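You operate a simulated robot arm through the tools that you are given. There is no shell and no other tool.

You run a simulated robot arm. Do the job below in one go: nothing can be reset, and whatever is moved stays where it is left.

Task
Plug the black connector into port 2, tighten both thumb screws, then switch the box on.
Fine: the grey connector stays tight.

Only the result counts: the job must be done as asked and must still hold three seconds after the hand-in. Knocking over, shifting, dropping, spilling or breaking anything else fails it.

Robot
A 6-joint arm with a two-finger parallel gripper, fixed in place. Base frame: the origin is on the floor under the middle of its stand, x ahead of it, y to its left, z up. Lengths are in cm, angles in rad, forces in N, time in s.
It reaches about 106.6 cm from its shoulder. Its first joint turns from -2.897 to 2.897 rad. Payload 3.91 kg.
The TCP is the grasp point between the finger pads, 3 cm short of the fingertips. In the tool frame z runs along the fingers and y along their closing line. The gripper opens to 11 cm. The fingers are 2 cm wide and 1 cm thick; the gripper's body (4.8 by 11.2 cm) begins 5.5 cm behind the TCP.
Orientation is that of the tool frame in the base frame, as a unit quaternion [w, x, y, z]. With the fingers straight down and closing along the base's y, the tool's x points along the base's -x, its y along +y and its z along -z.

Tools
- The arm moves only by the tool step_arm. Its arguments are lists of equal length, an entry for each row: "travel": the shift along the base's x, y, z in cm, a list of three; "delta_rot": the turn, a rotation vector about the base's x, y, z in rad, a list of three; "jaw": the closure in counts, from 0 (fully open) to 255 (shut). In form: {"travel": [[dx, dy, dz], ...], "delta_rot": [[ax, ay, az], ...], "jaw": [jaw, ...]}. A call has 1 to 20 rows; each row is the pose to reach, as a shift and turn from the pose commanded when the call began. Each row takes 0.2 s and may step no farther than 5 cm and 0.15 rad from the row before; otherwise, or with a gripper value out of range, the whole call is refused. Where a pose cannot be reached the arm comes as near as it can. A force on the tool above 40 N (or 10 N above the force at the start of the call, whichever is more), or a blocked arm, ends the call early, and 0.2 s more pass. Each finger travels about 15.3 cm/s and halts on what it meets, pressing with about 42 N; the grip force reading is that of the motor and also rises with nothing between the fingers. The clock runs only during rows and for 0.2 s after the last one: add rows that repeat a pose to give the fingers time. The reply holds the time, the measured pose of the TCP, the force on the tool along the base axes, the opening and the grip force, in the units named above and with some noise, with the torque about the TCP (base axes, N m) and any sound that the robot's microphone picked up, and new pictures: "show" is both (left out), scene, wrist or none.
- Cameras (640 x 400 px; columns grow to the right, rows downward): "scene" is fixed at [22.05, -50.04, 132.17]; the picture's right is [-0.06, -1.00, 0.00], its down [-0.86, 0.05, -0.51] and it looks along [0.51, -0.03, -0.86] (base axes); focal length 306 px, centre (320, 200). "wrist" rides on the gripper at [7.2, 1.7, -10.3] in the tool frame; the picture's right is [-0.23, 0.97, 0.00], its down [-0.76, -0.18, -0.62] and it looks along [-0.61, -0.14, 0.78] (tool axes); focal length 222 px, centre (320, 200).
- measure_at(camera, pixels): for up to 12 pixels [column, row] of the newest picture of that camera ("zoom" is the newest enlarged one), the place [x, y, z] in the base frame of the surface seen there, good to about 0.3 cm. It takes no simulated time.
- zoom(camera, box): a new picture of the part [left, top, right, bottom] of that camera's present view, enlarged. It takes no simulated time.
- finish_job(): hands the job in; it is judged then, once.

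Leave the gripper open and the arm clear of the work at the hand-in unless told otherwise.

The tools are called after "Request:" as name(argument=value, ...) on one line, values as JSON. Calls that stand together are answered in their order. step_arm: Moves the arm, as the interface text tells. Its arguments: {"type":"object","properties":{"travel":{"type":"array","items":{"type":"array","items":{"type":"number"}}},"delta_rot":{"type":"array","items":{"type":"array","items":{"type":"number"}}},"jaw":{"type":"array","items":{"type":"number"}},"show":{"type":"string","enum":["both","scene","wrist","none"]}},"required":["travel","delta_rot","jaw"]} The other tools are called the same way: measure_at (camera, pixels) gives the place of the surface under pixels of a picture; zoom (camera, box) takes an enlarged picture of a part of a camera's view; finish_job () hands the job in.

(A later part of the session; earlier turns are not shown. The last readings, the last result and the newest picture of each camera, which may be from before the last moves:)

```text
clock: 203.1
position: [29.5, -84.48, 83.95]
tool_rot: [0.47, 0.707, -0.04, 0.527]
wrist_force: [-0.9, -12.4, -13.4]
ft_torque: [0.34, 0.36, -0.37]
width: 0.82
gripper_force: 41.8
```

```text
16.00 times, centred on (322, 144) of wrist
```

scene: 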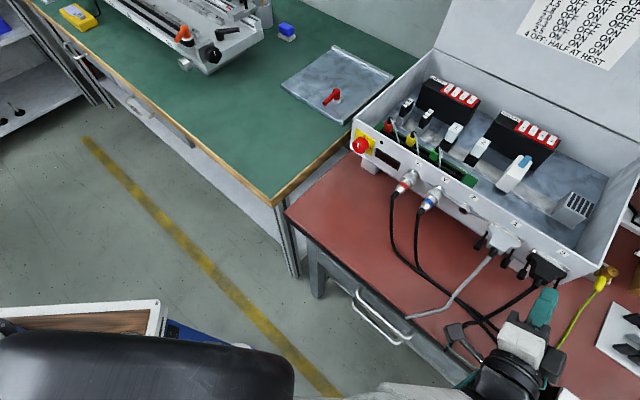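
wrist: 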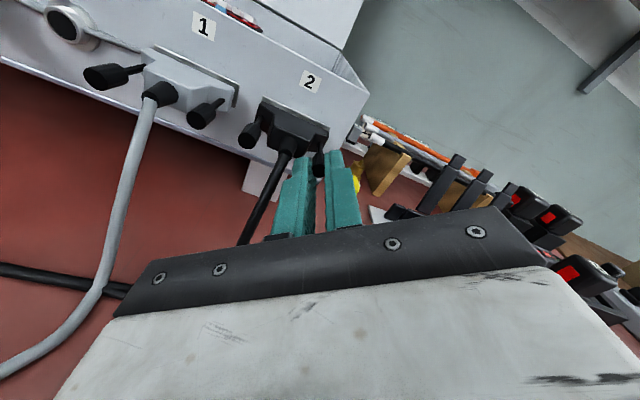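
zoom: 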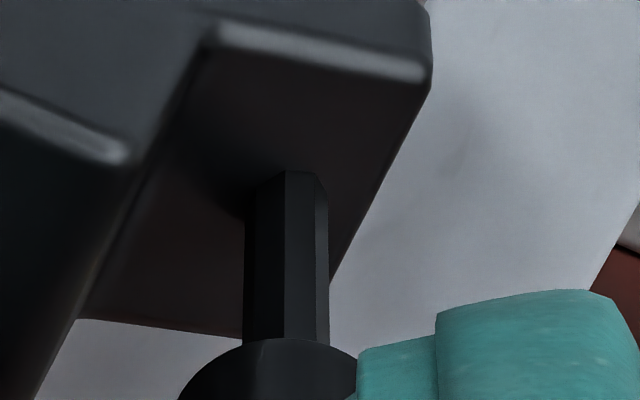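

B has followed to about 330°, and the width just changed, so it may be near its stop. Continuing in small increments.

Request:
step_arm(travel=[[0, 0, 0], [0, 0, 0], [0, 0, 0]], delta_rot=[[0.1, -0.1, 0], [0.185, -0.185, 0], [0.185, -0.185, 0]], jaw=[245, 245, 245], show="wrist")

Request:
zoom(camera="wrist", box=[312, 138, 332, 150])

Request:
step_arm(travel=[[0, 0, 0], [0, 0, 0], [0, 0, 0]], delta_rot=[[0.1, -0.1, 0], [0.185, -0.185, 0], [0.185, -0.185, 0]], jaw=[245, 245, 245], show="wrist")

Request:
zoom(camera="wrist", box=[312, 138, 332, 150])

Request:
step_arm(travel=[[0, 0, 0], [0, 0, 0], [0, 0, 0]], delta_rot=[[0.1, -0.1, 0], [0.185, -0.185, 0], [0.185, -0.185, 0]], jaw=[245, 245, 245], show="wrist")

Request:
zoom(camera="wrist", box=[312, 138, 332, 150])

```text
clock: 203.9
position: [29.5, -84.46, 83.95]
tool_rot: [0.397, 0.695, -0.132, 0.584]
wrist_force: [-2.3, -17.9, -14.4]
ft_torque: [0.32, 0.3, -0.36]
width: 0.82
gripper_force: 42.0
```

wrist: 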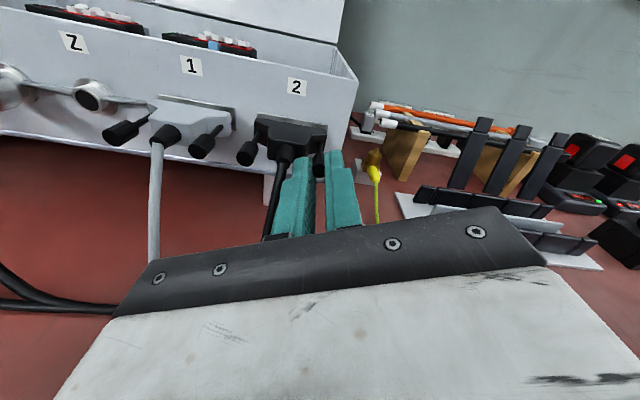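

```text
16.00 times, centred on (322, 144) of wrist
```

zoom: 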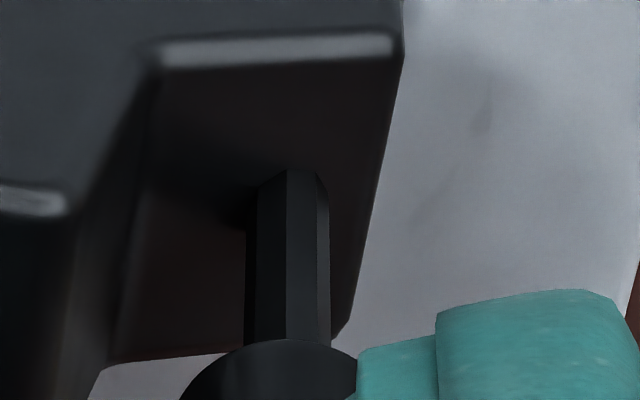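

```text
clock: 204.7
position: [29.62, -84.34, 83.98]
tool_rot: [0.318, 0.672, -0.22, 0.632]
wrist_force: [-2.9, -9.6, -9.2]
ft_torque: [0.13, 0.21, -0.47]
width: 0.66
gripper_force: 41.8
```

wrist: 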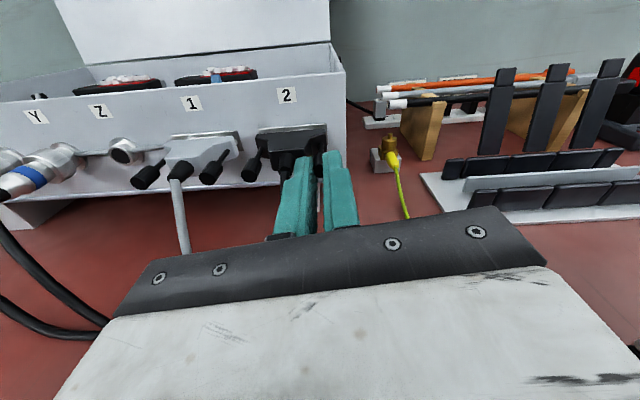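

```text
16.00 times, centred on (322, 144) of wrist
```

zoom: 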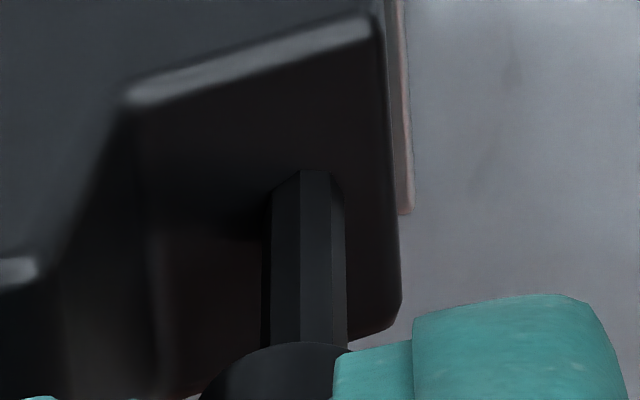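

```text
clock: 205.5
position: [29.56, -84.38, 84.08]
tool_rot: [0.232, 0.637, -0.305, 0.668]
wrist_force: [3.4, -7.5, -1.8]
ft_torque: [-0.01, 0.01, -0.35]
width: 0.66
gripper_force: 42.3
```

wrist: 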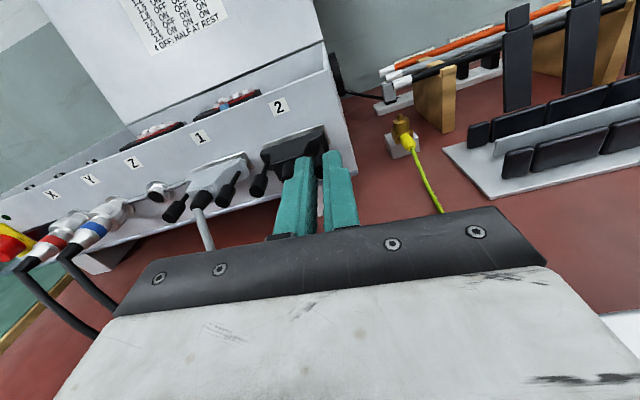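

```text
16.00 times, centred on (322, 144) of wrist
```

zoom: 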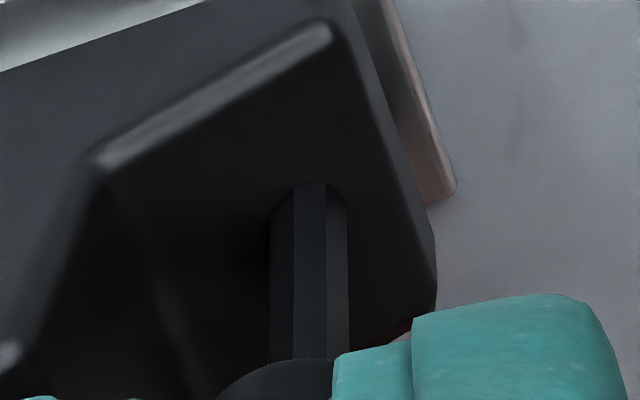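

The last step shows the facets slipping by about 15° relative to the tool, after a total of roughly 360° of turn: B has reached its stop. One more forward step to confirm.

Request:
step_arm(travel=[[0, 0, 0], [0, 0, 0], [0, 0, 0]], delta_rot=[[0.1, -0.1, 0], [0.185, -0.185, 0], [0.185, -0.185, 0]], jaw=[245, 245, 245], show="wrist")

Request:
zoom(camera="wrist", box=[312, 138, 332, 150])

Request:
step_arm(travel=[[0, 0, 0], [0, 0, 0], [0, 0, 0]], delta_rot=[[0.1, -0.1, 0], [0.185, -0.185, 0], [0.185, -0.185, 0]], jaw=[245, 245, 245], show="wrist")

Request:
zoom(camera="wrist", box=[312, 138, 332, 150])

```text
clock: 206.3
position: [29.52, -84.49, 84.11]
tool_rot: [0.143, 0.592, -0.384, 0.693]
wrist_force: [4.2, -8.5, 1.0]
ft_torque: [-0.11, 0.01, -0.4]
width: 0.66
gripper_force: 42.1
```

wrist: 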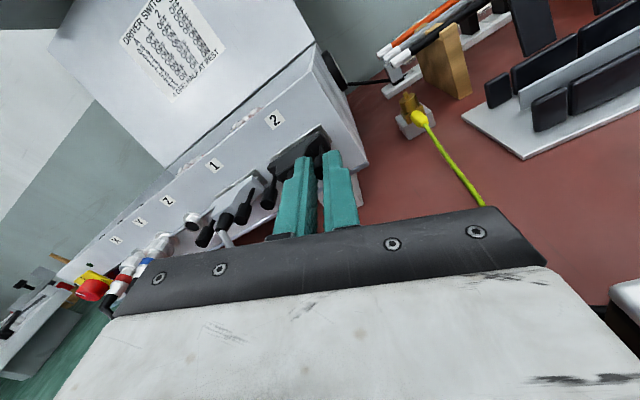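

```text
16.00 times, centred on (322, 144) of wrist
```

zoom: 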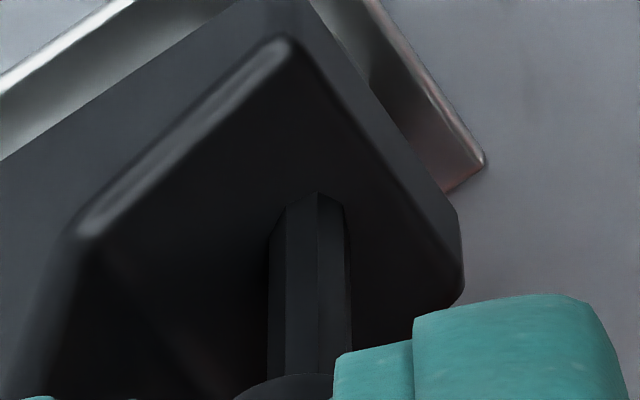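

```text
clock: 207.1
position: [29.5, -84.33, 84.06]
tool_rot: [0.052, 0.536, -0.46, 0.705]
wrist_force: [4.5, -9.0, -0.5]
ft_torque: [0.08, 0.05, -0.3]
width: 0.66
gripper_force: 42.4
```

wrist: 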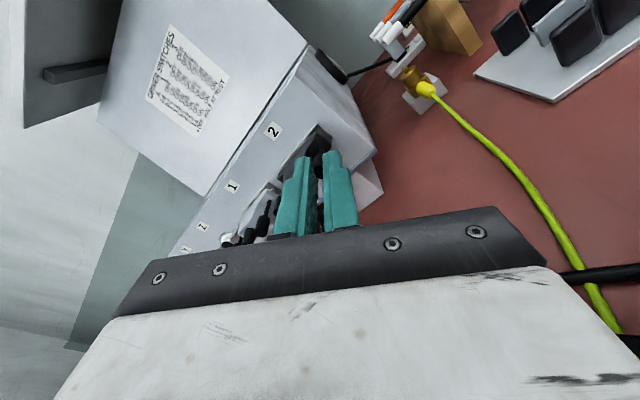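

```text
16.00 times, centred on (322, 144) of wrist
```

zoom: 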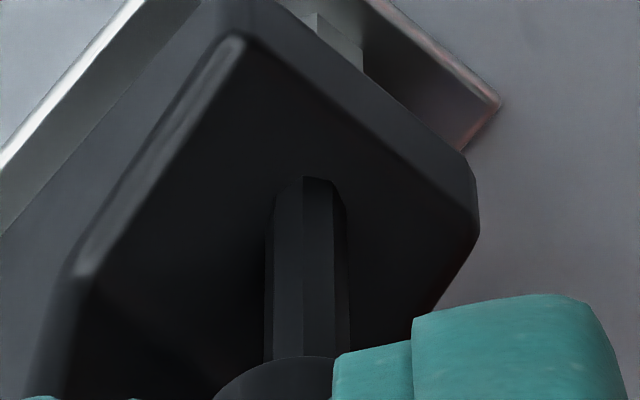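

The shaft stays put in the world while the fingers slip forward, so B is at its tight stop too. I'll release B, retract and inspect both screws from the scene camera.

Request:
step_arm(travel=[[0, 0, 0], [0, 0, 0], [-0.5, 0.5, 0], [-1.0, 1.0, 0], [-1.7, 1.7, 0], [-3, 3, 0], [-5, 5, 0], [-6, 6, 2], [-6, 6, 2]], delta_rot=[[0, 0, 0], [0, 0, 0], [0, 0, 0], [0, 0, 0], [0, 0, 0], [0, 0, 0], [0, 0, 0], [0, 0, 0], [0, 0, 0]], jaw=[222, 210, 210, 210, 210, 210, 210, 210, 210], show="both")

Request:
zoom(camera="scene", box=[520, 257, 532, 269])

Request:
zoom(camera="scene", box=[490, 240, 570, 300])

Request:
zoom(camera="scene", box=[540, 268, 572, 298])

```text
clock: 209.1
position: [23.61, -78.57, 85.87]
tool_rot: [0.052, 0.536, -0.461, 0.705]
wrist_force: [0.3, -0.8, -0.4]
ft_torque: [0.04, 0.02, 0.02]
width: 1.96
gripper_force: 0.1
```

scene: 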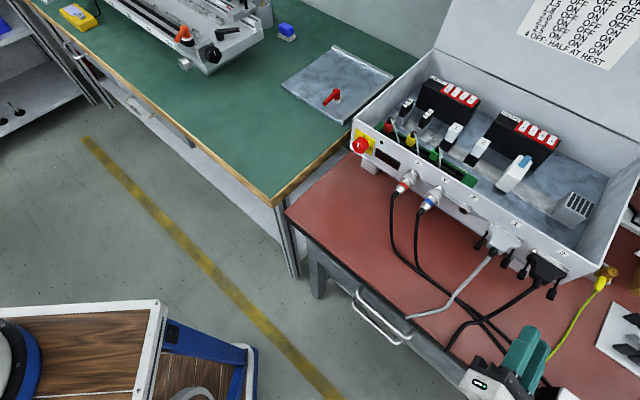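
wrist: 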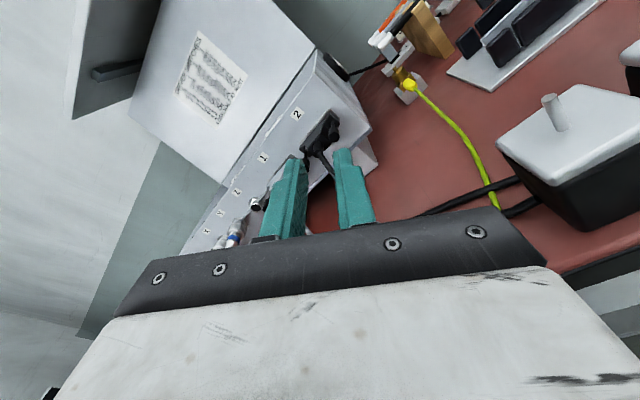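

```text
16.00 times, centred on (526, 263) of scene
```

zoom: 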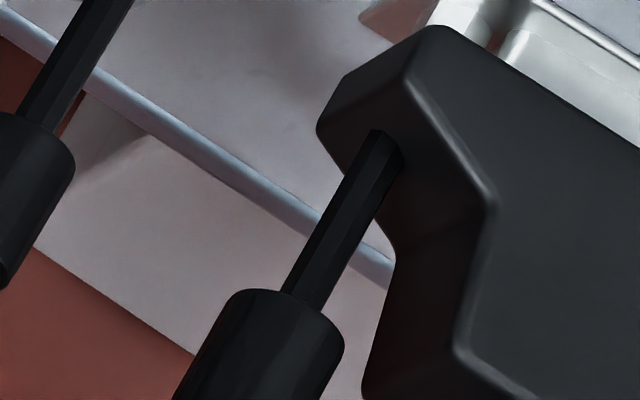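

```text
6.67 times, centred on (530, 270) of scene
```

zoom: 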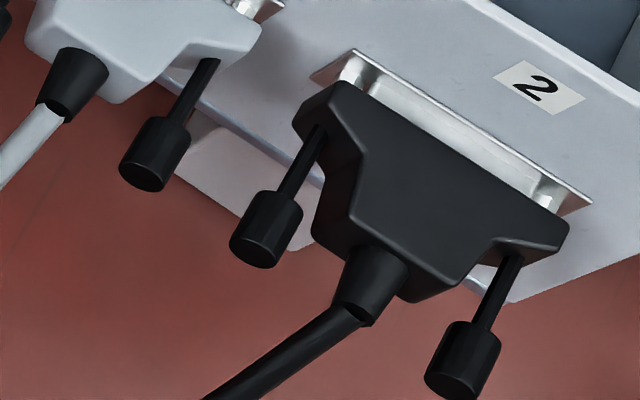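

```text
13.33 times, centred on (556, 283) of scene
```

zoom: 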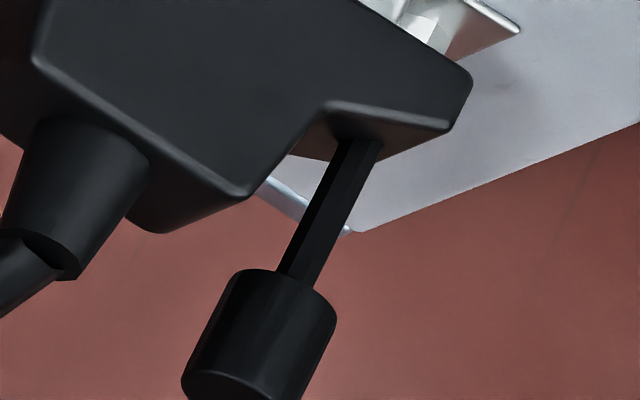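

Both screws look home. For certainty I'll re-check A with one more forward nudge, so I'm moving back behind knob A while unwinding.

Request:
step_arm(travel=[[0.4, 0.3, -0.2], [0.8, 0.7, -0.4], [1.3, 1.1, -0.6], [1.8, 1.5, -0.8], [2.3, 1.9, -1.0], [2.8, 2.3, -1.2], [3.2, 2.7, -1.4], [3.4, 3.0, -1.6], [3.4, 3.4, -1.82], [4.0, 2.8, -1.82], [4.6, 2.2, -1.82], [5.2, 1.6, -1.82], [5.8, 1.0, -1.82], [6.43, 0.42, -1.82], [6.43, 0.42, -1.82], [6.43, 0.42, -1.82], [6.43, 0.42, -1.82], [6.43, 0.42, -1.82], [6.43, 0.42, -1.82], [6.43, 0.42, -1.82]], delta_rot=[[-0.1012, 0.1012, 0], [-0.2024, 0.2024, 0], [-0.3036, 0.3036, 0], [-0.4048, 0.4048, 0], [-0.506, 0.506, 0], [-0.6072, 0.6072, 0], [-0.7084, 0.7084, 0], [-0.8096, 0.8096, 0], [-0.9108, 0.9108, 0], [-1.012, 1.012, 0], [-1.1132, 1.1132, 0], [-1.2144, 1.2144, 0], [-1.3156, 1.3156, 0], [-1.4168, 1.4168, 0], [-1.518, 1.518, 0], [-1.6192, 1.6192, 0], [-1.7204, 1.7204, 0], [-1.8216, 1.8216, 0], [-1.9228, 1.9228, 0], [-1.9228, 1.9228, 0]], jaw=[210, 210, 210, 210, 210, 210, 210, 210, 210, 210, 210, 210, 210, 210, 210, 210, 210, 210, 210, 210], show="wrist")

Request:
zoom(camera="wrist", box=[270, 80, 370, 180])

```text
clock: 213.3
position: [29.86, -77.94, 84.23]
tool_rot: [0.7, 0.563, 0.429, 0.095]
wrist_force: [-0.7, 0.4, -0.4]
ft_torque: [0.05, 0.01, 0.05]
width: 1.92
gripper_force: 0.0
```

wrist: 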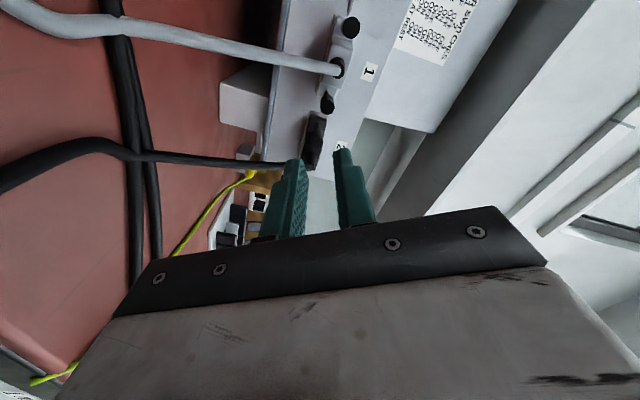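

```text
4.00 times, centred on (320, 130) of wrist
```

zoom: 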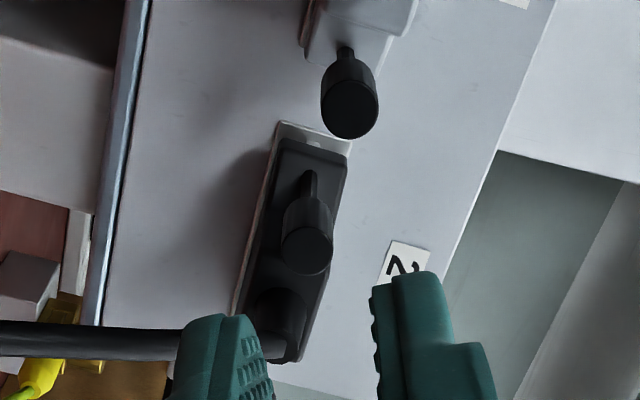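

I'll correct the 0.27 cm offset and advance 3 cm, then check.

Request:
step_arm(travel=[[0.4, -0.6, -0.12], [0.9, -1.1, -0.235], [1.4, -1.6, -0.235], [2.03, -2.22, -0.235], [2.03, -2.22, -0.235]], delta_rot=[[0, 0, 0], [0, 0, 0], [0, 0, 0], [0, 0, 0], [0, 0, 0]], jaw=[210, 210, 210, 210, 210], show="wrist")

Request:
zoom(camera="wrist", box=[280, 110, 360, 190])

```text
clock: 214.5
position: [32.13, -80.15, 84.03]
tool_rot: [0.7, 0.563, 0.428, 0.096]
wrist_force: [-0.6, -0.4, -0.2]
ft_torque: [0.0, -0.03, 0.0]
width: 1.94
gripper_force: 0.1
```

wrist: 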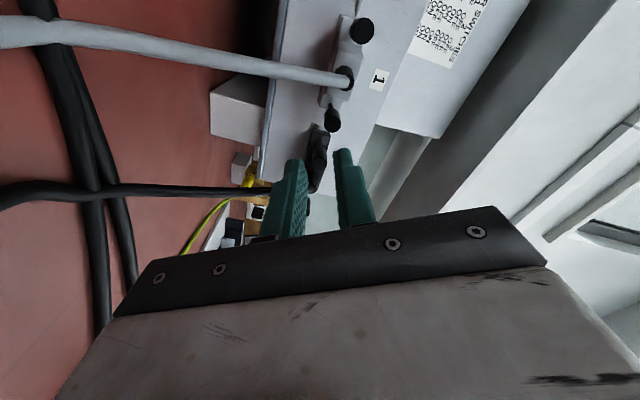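

```text
5.00 times, centred on (320, 150) of wrist
```

zoom: 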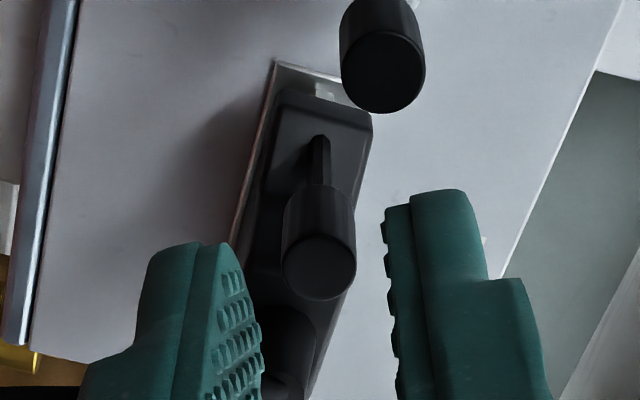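

Centred. Advancing 0.95 cm, closing, then a forward nudge with facet check.

Request:
step_arm(travel=[[0.33, -0.33, 0], [0.67, -0.67, 0], [0.67, -0.67, 0], [0.67, -0.67, 0], [0.67, -0.67, 0], [0.67, -0.67, 0]], delta_rot=[[0, 0, 0], [0, 0, 0], [0, 0, 0], [0, 0, 0], [0, 0, 0], [0, 0, 0]], jaw=[210, 210, 222, 232, 245, 245], show="wrist")

Request:
zoom(camera="wrist", box=[312, 138, 332, 150])

Request:
step_arm(travel=[[0, 0, 0], [0, 0, 0], [0, 0, 0], [0, 0, 0]], delta_rot=[[0.1, -0.1, 0], [0.2, -0.2, 0], [0.25, -0.25, 0], [0.25, -0.25, 0]], jaw=[245, 245, 245, 245], show="wrist")

Request:
zoom(camera="wrist", box=[312, 138, 332, 150])

Request:
step_arm(travel=[[0, 0, 0], [0, 0, 0], [0, 0, 0], [0, 0, 0]], delta_rot=[[0.1, -0.1, 0], [0.2, -0.2, 0], [0.25, -0.25, 0], [0.25, -0.25, 0]], jaw=[245, 245, 245, 245], show="wrist")

Request:
zoom(camera="wrist", box=[312, 138, 332, 150])

```text
clock: 215.9
position: [32.52, -80.86, 83.87]
tool_rot: [0.7, 0.564, 0.428, 0.096]
wrist_force: [0.1, -4.8, -6.8]
ft_torque: [0.05, 0.07, -0.03]
width: 0.66
gripper_force: 42.0
```

wrist: 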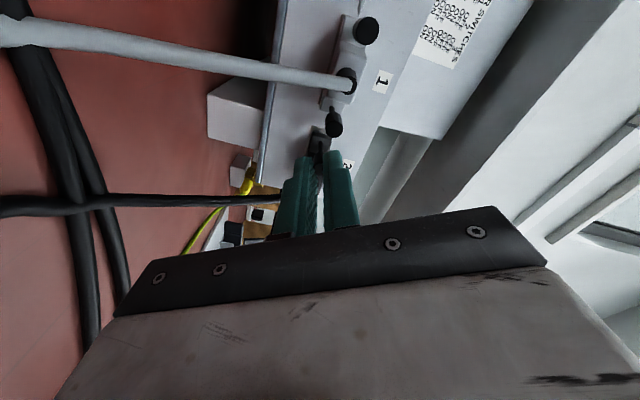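

```text
16.00 times, centred on (322, 144) of wrist
```

zoom: 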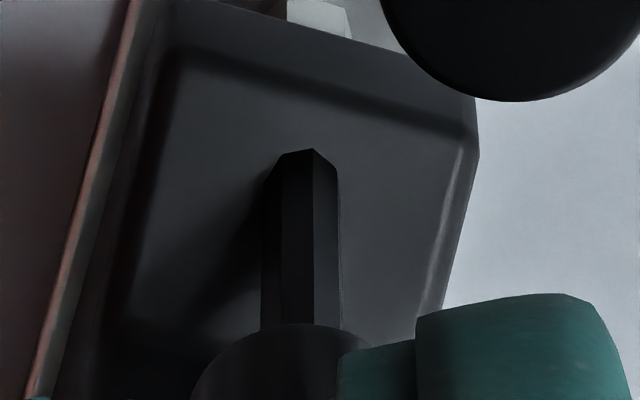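

```text
clock: 216.9
position: [32.54, -80.85, 84.0]
tool_rot: [0.672, 0.631, 0.321, 0.217]
wrist_force: [-5.2, -2.9, -7.1]
ft_torque: [-0.03, 0.13, -0.13]
width: 0.68
gripper_force: 42.0
```

wrist: 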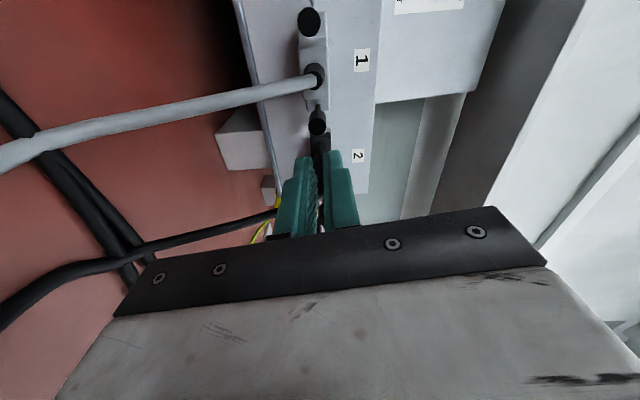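

```text
16.00 times, centred on (322, 144) of wrist
```

zoom: 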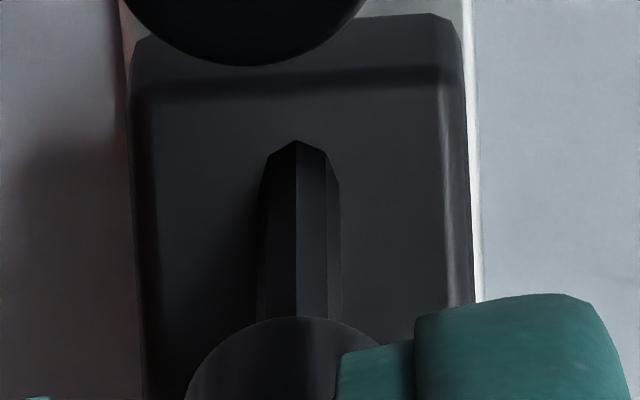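

```text
clock: 217.9
position: [32.64, -80.96, 84.05]
tool_rot: [0.623, 0.677, 0.207, 0.332]
wrist_force: [-1.0, 0.0, -4.0]
ft_torque: [0.08, 0.12, 0.0]
width: 0.84
gripper_force: 42.1
```

wrist: 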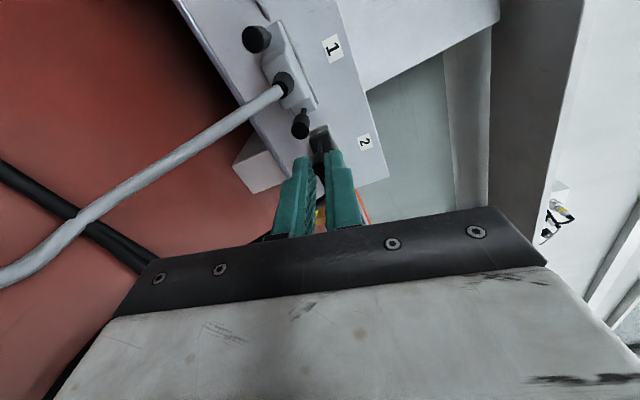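

```text
16.00 times, centred on (322, 144) of wrist
```

zoom: 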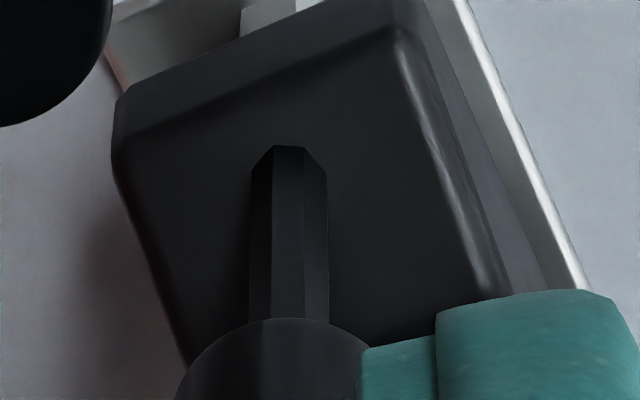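

Screw A stays fixed while the fingers slip forward, so A is tight too. I'll release it and retreat; next is the switch.

Request:
step_arm(travel=[[0, 0, 0], [0, 0, 0], [-0.5, 0.5, 0], [-1.0, 1.0, 0], [-2.0, 2.0, 0], [-4, 4, 0], [-6, 6, 1.5], [-7, 7, 4], [-7, 7, 7], [-7, 7, 10], [-7, 7, 10]], delta_rot=[[0, 0, 0], [0, 0, 0], [0, 0, 0], [0, 0, 0], [0, 0, 0], [0, 0, 0], [0, 0, 0], [0, 0, 0], [0, 0, 0], [0, 0, 0], [0, 0, 0]], jaw=[222, 210, 210, 210, 210, 210, 210, 210, 210, 210, 210], show="both")

Request:
zoom(camera="scene", box=[340, 115, 420, 185])

Request:
zoom(camera="scene", box=[470, 215, 590, 300])

```text
clock: 220.3
position: [25.79, -74.02, 93.85]
tool_rot: [0.623, 0.677, 0.207, 0.332]
wrist_force: [0.0, 0.4, 0.3]
ft_torque: [0.01, 0.0, -0.01]
width: 1.97
gripper_force: 0.1
```

scene: 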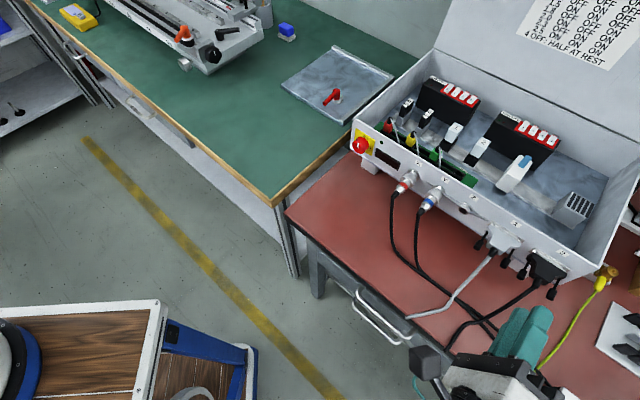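
wrist: 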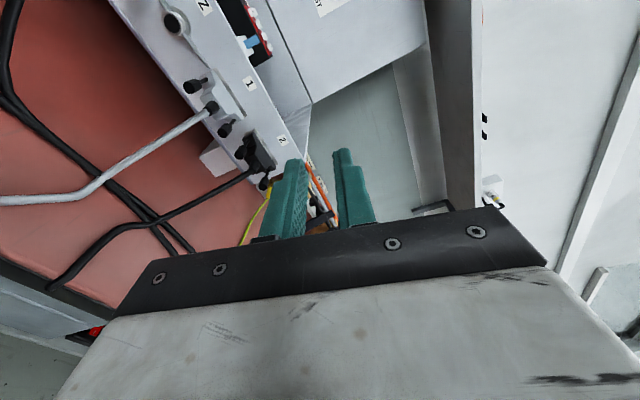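

```text
5.71 times, centred on (380, 150) of scene
```

zoom: 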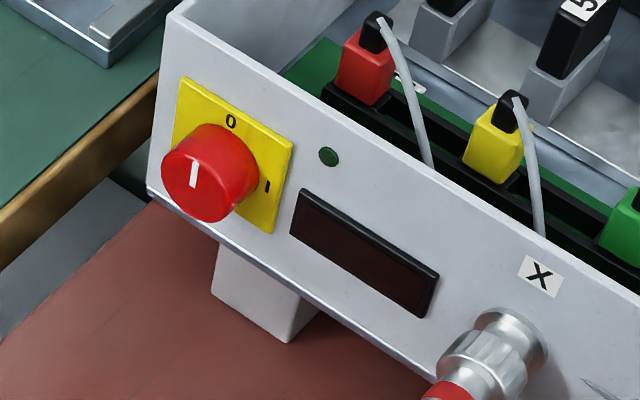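

```text
4.71 times, centred on (530, 258) of scene
```

zoom: 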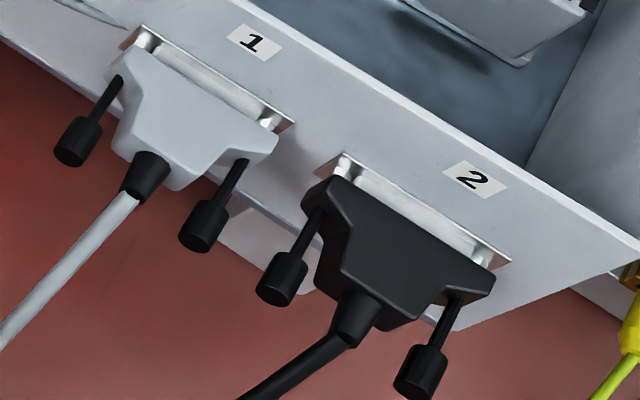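

Both connectors look correct and undisturbed. Now I'll measure the red switch knob and its plate.

Request:
zoom(camera="scene", box=[340, 115, 420, 185])

Request:
measure_at(camera="zoom", pixels=[[195, 175], [180, 180], [210, 185], [195, 155], [200, 205], [170, 165], [225, 160], [235, 140], [190, 95], [280, 160], [262, 222], [240, 195]])

Request:
zoom(camera="scene", box=[350, 132, 382, 160])

```text
5.71 times, centred on (380, 150) of scene
```

zoom: 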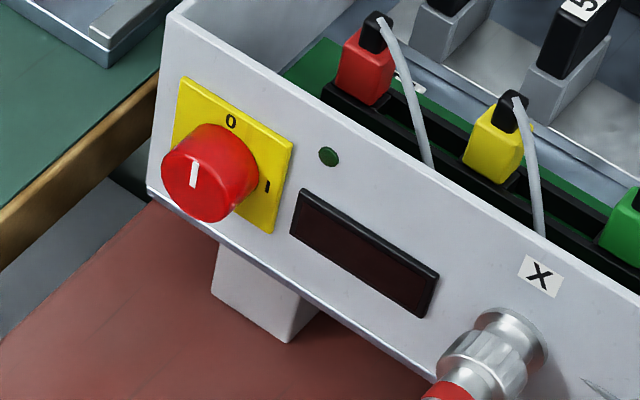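

```text
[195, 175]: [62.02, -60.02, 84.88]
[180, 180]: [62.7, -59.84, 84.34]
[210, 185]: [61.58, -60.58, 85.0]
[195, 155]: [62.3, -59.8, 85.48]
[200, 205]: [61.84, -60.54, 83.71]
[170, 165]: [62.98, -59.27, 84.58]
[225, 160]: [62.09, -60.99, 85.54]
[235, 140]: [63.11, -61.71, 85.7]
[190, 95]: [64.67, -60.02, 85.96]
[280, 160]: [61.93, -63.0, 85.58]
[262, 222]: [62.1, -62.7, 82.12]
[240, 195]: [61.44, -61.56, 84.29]
```

```text
14.29 times, centred on (366, 146) of scene
```

zoom: 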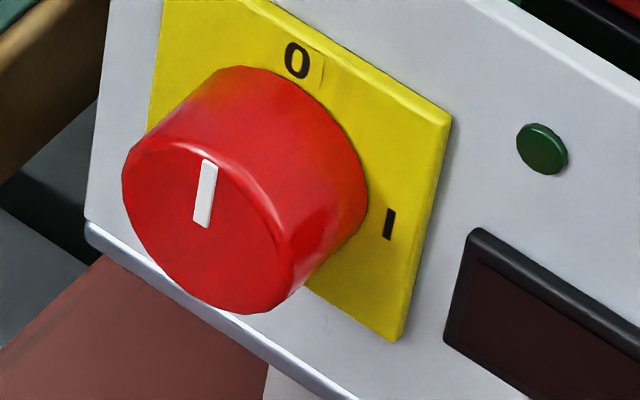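

The knob's face centre is near (62.05,-60.2,84.4), it's about 2.8 cm across and points at 0. I'll travel high along the panel to stand off in front of it with the jaw at 4.5 cm and the roll at 60°.

Request:
step_arm(travel=[[3, 2, 0.5], [6, 4, 1], [9, 6, 1], [12, 8, 1], [15, 10, 1], [18, 12, 1], [21, 14, 1], [24, 16, 1], [27.2, 18, 1], [30.3, 19.8, 1], [30.3, 19.8, 1]], delta_rot=[[-0.083, 0.083, 0], [-0.166, 0.166, 0], [-0.249, 0.249, 0], [-0.332, 0.332, 0], [-0.415, 0.415, 0], [-0.495, 0.495, 0], [-0.495, 0.495, 0], [-0.495, 0.495, 0], [-0.495, 0.495, 0], [-0.495, 0.495, 0], [-0.495, 0.495, 0]], jaw=[200, 180, 160, 150, 150, 150, 150, 150, 150, 150, 150], show="both")

```text
clock: 222.7
position: [56.01, -54.17, 94.8]
tool_rot: [0.7, 0.565, 0.426, 0.099]
wrist_force: [-0.5, 0.6, -0.1]
ft_torque: [-0.01, -0.01, -0.05]
width: 4.53
gripper_force: 0.0
```

scene: 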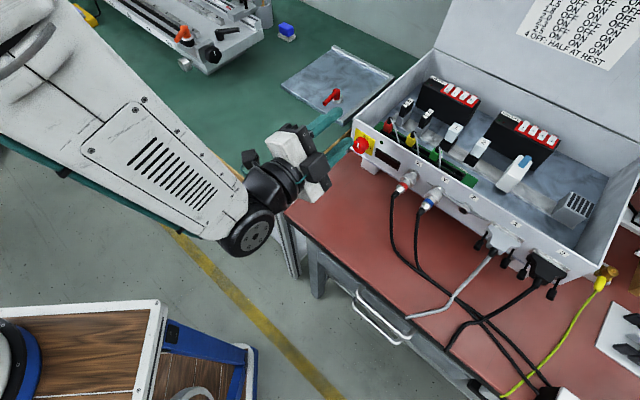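
wrist: 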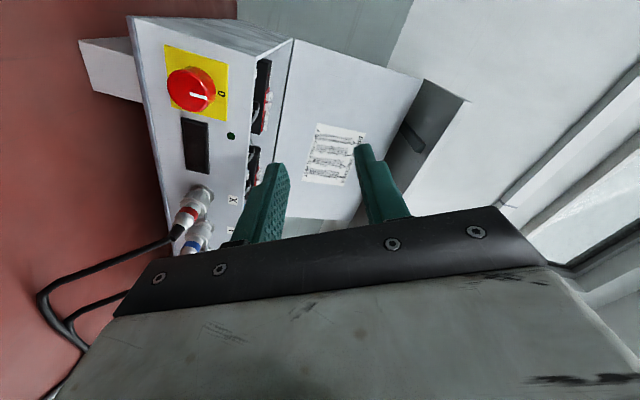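

The switch is in view. Lowering to knob height.

Request:
step_arm(travel=[[0, 0, -3], [0, 0, -6], [0, 0, -8.5], [0, 0, -10.4], [0, 0, -10.4]], delta_rot=[[0, 0, 0], [0, 0, 0], [0, 0, 0], [0, 0, 0], [0, 0, 0]], jaw=[150, 150, 150, 150, 150], show="both")

Request:
zoom(camera="wrist", box=[250, 60, 390, 200])

Request:
zoom(camera="scene", box=[310, 100, 420, 190])

```text
clock: 223.9
position: [56.19, -54.06, 84.59]
tool_rot: [0.699, 0.566, 0.426, 0.098]
wrist_force: [0.0, 0.0, 0.2]
ft_torque: [0.03, 0.02, -0.02]
width: 4.53
gripper_force: 0.1
```

scene: 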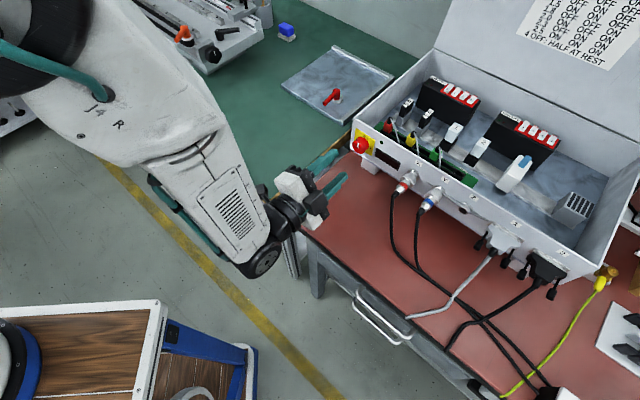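
wrist: 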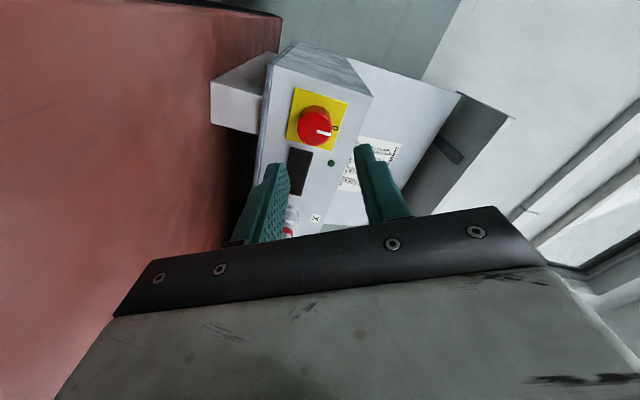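

```text
2.86 times, centred on (320, 130) of wrist
```

zoom: 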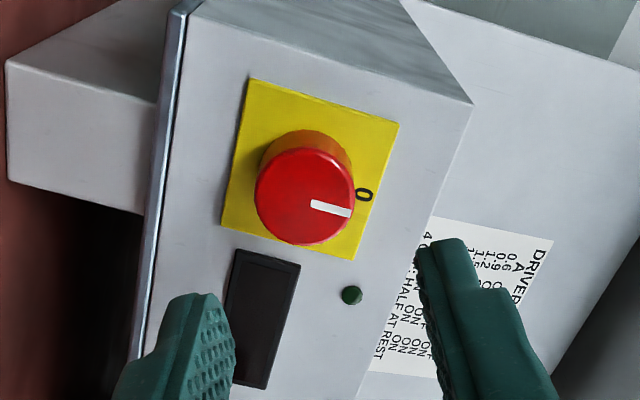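

```text
4.44 times, centred on (365, 145) of scene
```

zoom: 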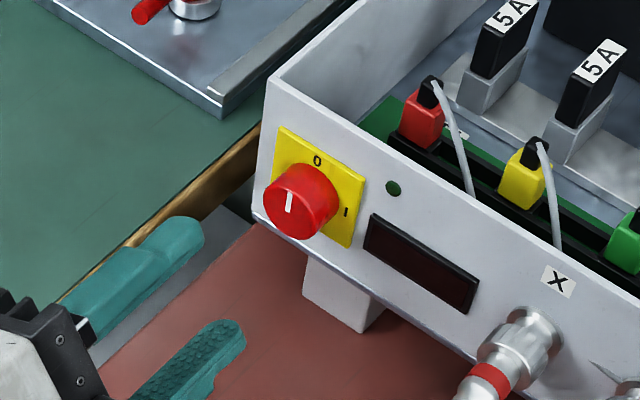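

The knob is about 0.5 cm lower than the tool axis. I'll correct that, advance 2.5 cm and re-measure.

Request:
step_arm(travel=[[0.3, -0.5, -0.25], [0.8, -1.0, -0.48], [1.2, -1.4, -0.48], [1.66, -1.87, -0.48], [1.66, -1.87, -0.48]], delta_rot=[[0, 0, 0], [0, 0, 0], [0, 0, 0], [0, 0, 0], [0, 0, 0]], jaw=[150, 150, 150, 150, 150], show="both")

Request:
zoom(camera="wrist", box=[260, 80, 380, 200])

Request:
zoom(camera="scene", box=[320, 110, 400, 180])

```text
clock: 225.1
position: [57.64, -56.1, 84.09]
tool_rot: [0.699, 0.566, 0.426, 0.098]
wrist_force: [0.2, -1.3, 0.9]
ft_torque: [-0.01, 0.02, 0.02]
width: 4.53
gripper_force: 0.0
```

scene: 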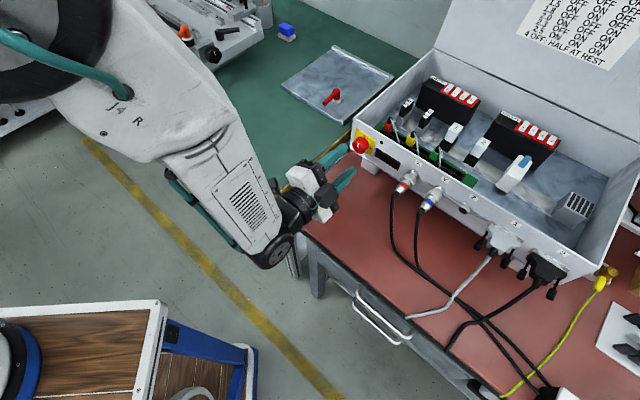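
wrist: 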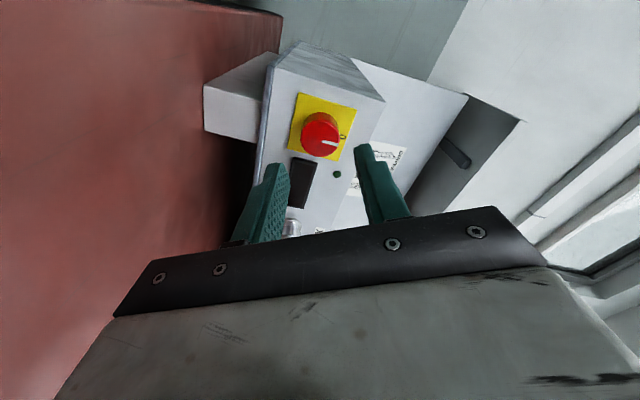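

```text
3.33 times, centred on (320, 140) of wrist
```

zoom: 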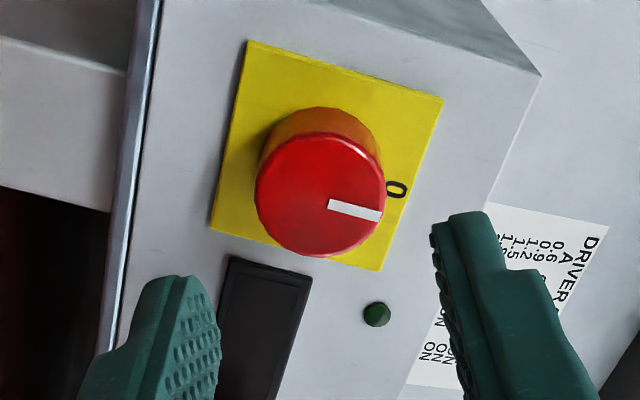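

```text
5.71 times, centred on (360, 145) of scene
```

zoom: 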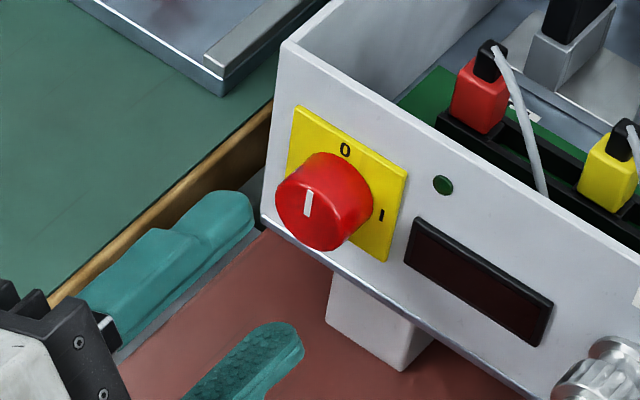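

I'll measure the knob face and plate directly in the wrist view.

Request:
measure_at(camera="zoom", pixels=[[300, 195], [320, 215], [340, 185], [320, 170], [270, 190], [375, 195], [320, 240], [310, 145], [240, 80], [420, 120], [365, 255], [225, 220]])

Request:
measure_at(camera="scene", pixels=[[357, 147], [359, 149], [355, 145], [360, 146], [357, 151], [365, 140], [371, 141], [352, 146], [344, 145], [330, 155], [348, 150], [353, 165]])

```text
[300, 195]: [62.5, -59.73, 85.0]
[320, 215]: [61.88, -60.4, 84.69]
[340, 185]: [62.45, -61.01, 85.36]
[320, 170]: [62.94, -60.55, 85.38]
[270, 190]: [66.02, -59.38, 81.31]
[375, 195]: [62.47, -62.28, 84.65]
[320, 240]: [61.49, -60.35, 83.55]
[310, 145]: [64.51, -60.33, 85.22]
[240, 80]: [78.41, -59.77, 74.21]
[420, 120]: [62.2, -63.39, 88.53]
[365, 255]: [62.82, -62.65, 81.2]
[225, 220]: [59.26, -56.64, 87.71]
```

```text
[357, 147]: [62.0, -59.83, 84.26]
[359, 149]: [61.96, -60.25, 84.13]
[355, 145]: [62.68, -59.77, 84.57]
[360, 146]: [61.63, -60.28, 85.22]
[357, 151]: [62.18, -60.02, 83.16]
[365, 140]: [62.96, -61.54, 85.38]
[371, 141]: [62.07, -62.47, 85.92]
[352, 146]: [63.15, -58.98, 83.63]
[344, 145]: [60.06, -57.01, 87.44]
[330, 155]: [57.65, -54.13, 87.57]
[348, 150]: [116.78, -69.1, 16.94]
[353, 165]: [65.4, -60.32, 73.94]
```

That used the scene zoom. I'll measure the wrist pixels directly.

Request:
measure_at(camera="wrist", pixels=[[320, 138], [310, 138], [330, 136], [318, 150], [322, 128], [305, 140], [335, 138], [320, 145], [310, 130], [345, 120], [300, 105], [332, 157]])

```text
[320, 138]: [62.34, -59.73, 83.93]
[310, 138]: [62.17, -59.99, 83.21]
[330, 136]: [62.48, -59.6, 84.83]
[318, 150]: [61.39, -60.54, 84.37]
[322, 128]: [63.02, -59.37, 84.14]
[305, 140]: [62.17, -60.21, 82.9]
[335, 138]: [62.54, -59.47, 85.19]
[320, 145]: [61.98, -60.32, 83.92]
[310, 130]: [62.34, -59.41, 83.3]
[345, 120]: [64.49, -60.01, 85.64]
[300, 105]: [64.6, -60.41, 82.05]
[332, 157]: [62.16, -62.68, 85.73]
```

Combining both views puts the knob axis near d≈1.5, z≈84.05. I'll shift 0.3 cm along the panel and advance 2.8 cm, just short of the knob face.

Request:
step_arm(travel=[[0.5, -0.2, 0], [1.0, -0.6, 0], [1.5, -1.1, 0], [2.19, -1.77, 0], [2.19, -1.77, 0]], delta_rot=[[0, 0, 0], [0, 0, 0], [0, 0, 0], [0, 0, 0], [0, 0, 0]], jaw=[150, 150, 150, 150, 150], show="both")

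Request:
zoom(camera="wrist", box=[260, 100, 380, 220])

Request:
zoom(camera="scene", box=[330, 120, 390, 175])

```text
clock: 226.3
position: [59.86, -57.66, 84.16]
tool_rot: [0.699, 0.565, 0.427, 0.099]
wrist_force: [0.2, 0.5, 0.1]
ft_torque: [-0.01, 0.01, -0.02]
width: 4.53
gripper_force: 0.1
```

scene: 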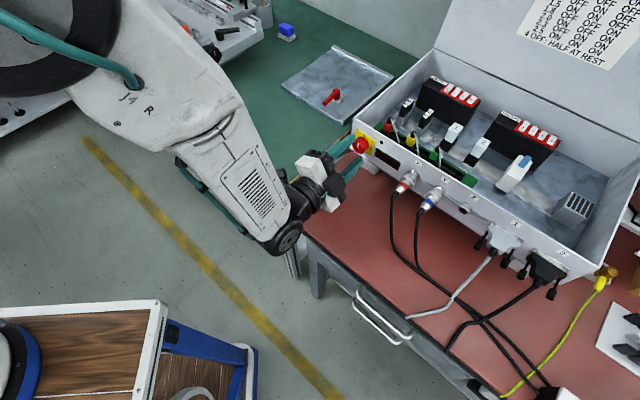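
wrist: 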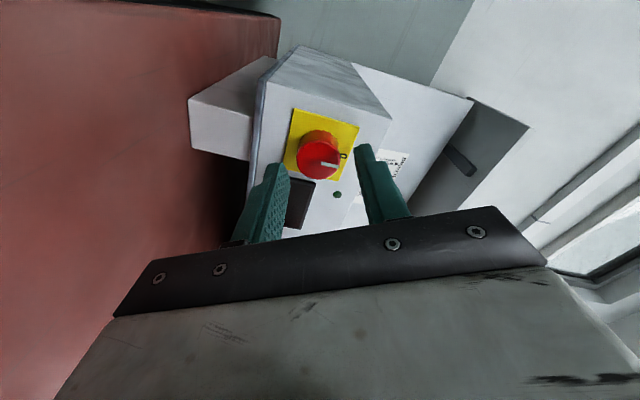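

```text
3.33 times, centred on (320, 160) of wrist
```

zoom: 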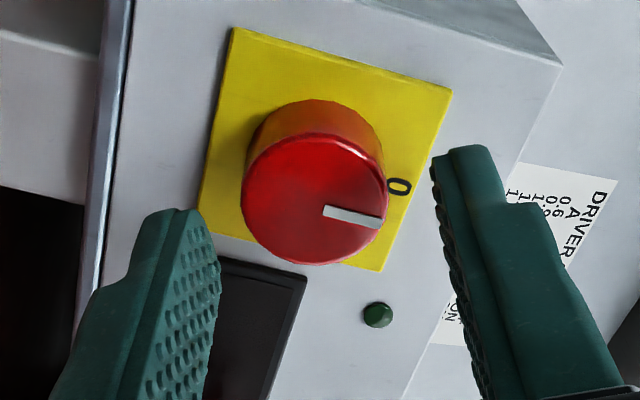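

```text
7.27 times, centred on (360, 148) of scene
```

zoom: 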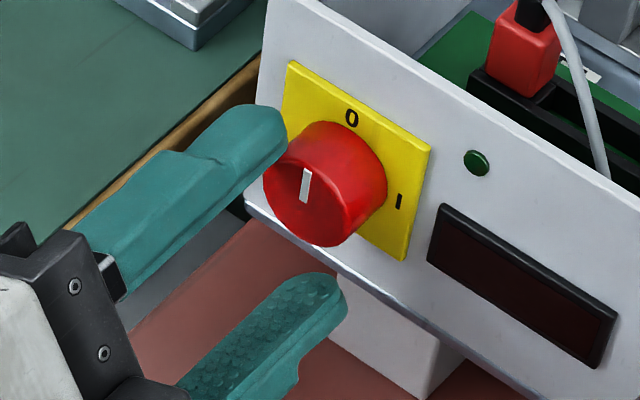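

Nearly coaxial (0.12 cm off) with a 3.0 cm knob. I'll correct, advance 1.35 cm over it and close.

Request:
step_arm(travel=[[0.3, -0.38, -0.1], [0.6, -0.69, -0.1], [0.91, -1.0, -0.1], [0.91, -1.0, -0.1], [0.91, -1.0, -0.1], [0.91, -1.0, -0.1], [0.91, -1.0, -0.1]], delta_rot=[[0, 0, 0], [0, 0, 0], [0, 0, 0], [0, 0, 0], [0, 0, 0], [0, 0, 0], [0, 0, 0]], jaw=[150, 150, 150, 165, 180, 200, 200], show="both")

Request:
zoom(camera="wrist", box=[260, 100, 380, 220])

Request:
zoom(camera="scene", box=[330, 120, 390, 175])

```text
clock: 227.9
position: [60.74, -58.71, 84.08]
tool_rot: [0.7, 0.565, 0.427, 0.099]
wrist_force: [1.5, -0.5, 1.1]
ft_torque: [0.01, -0.01, 0.17]
width: 3.04
gripper_force: 44.7
```

scene: 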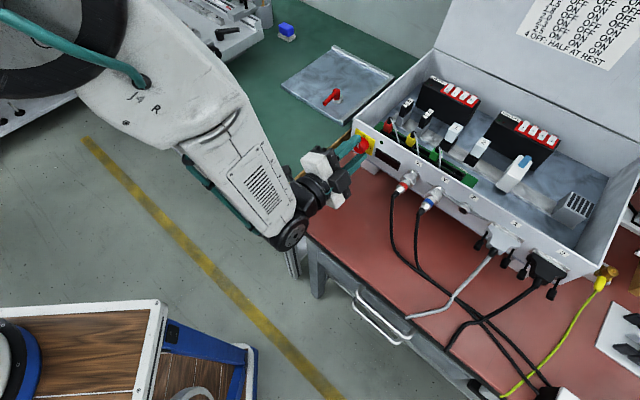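
wrist: 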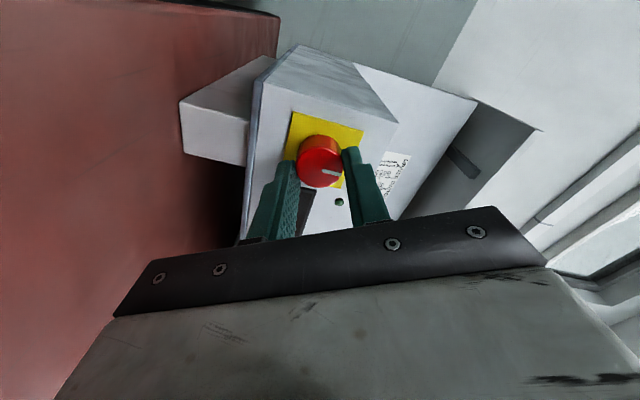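

```text
3.33 times, centred on (320, 160) of wrist
```

zoom: 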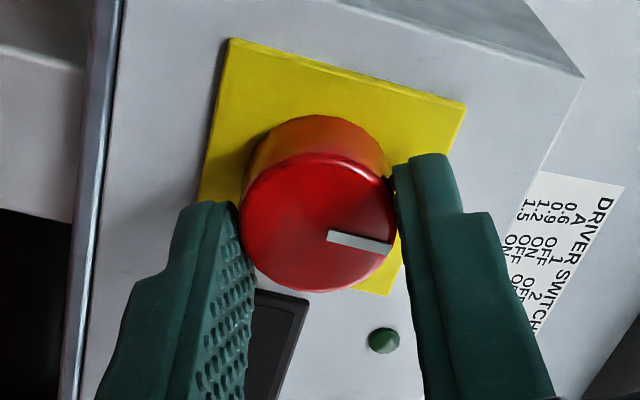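

```text
7.27 times, centred on (360, 148) of scene
```

zoom: 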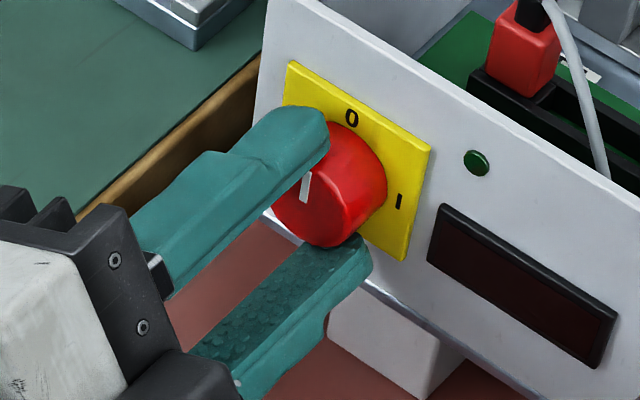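

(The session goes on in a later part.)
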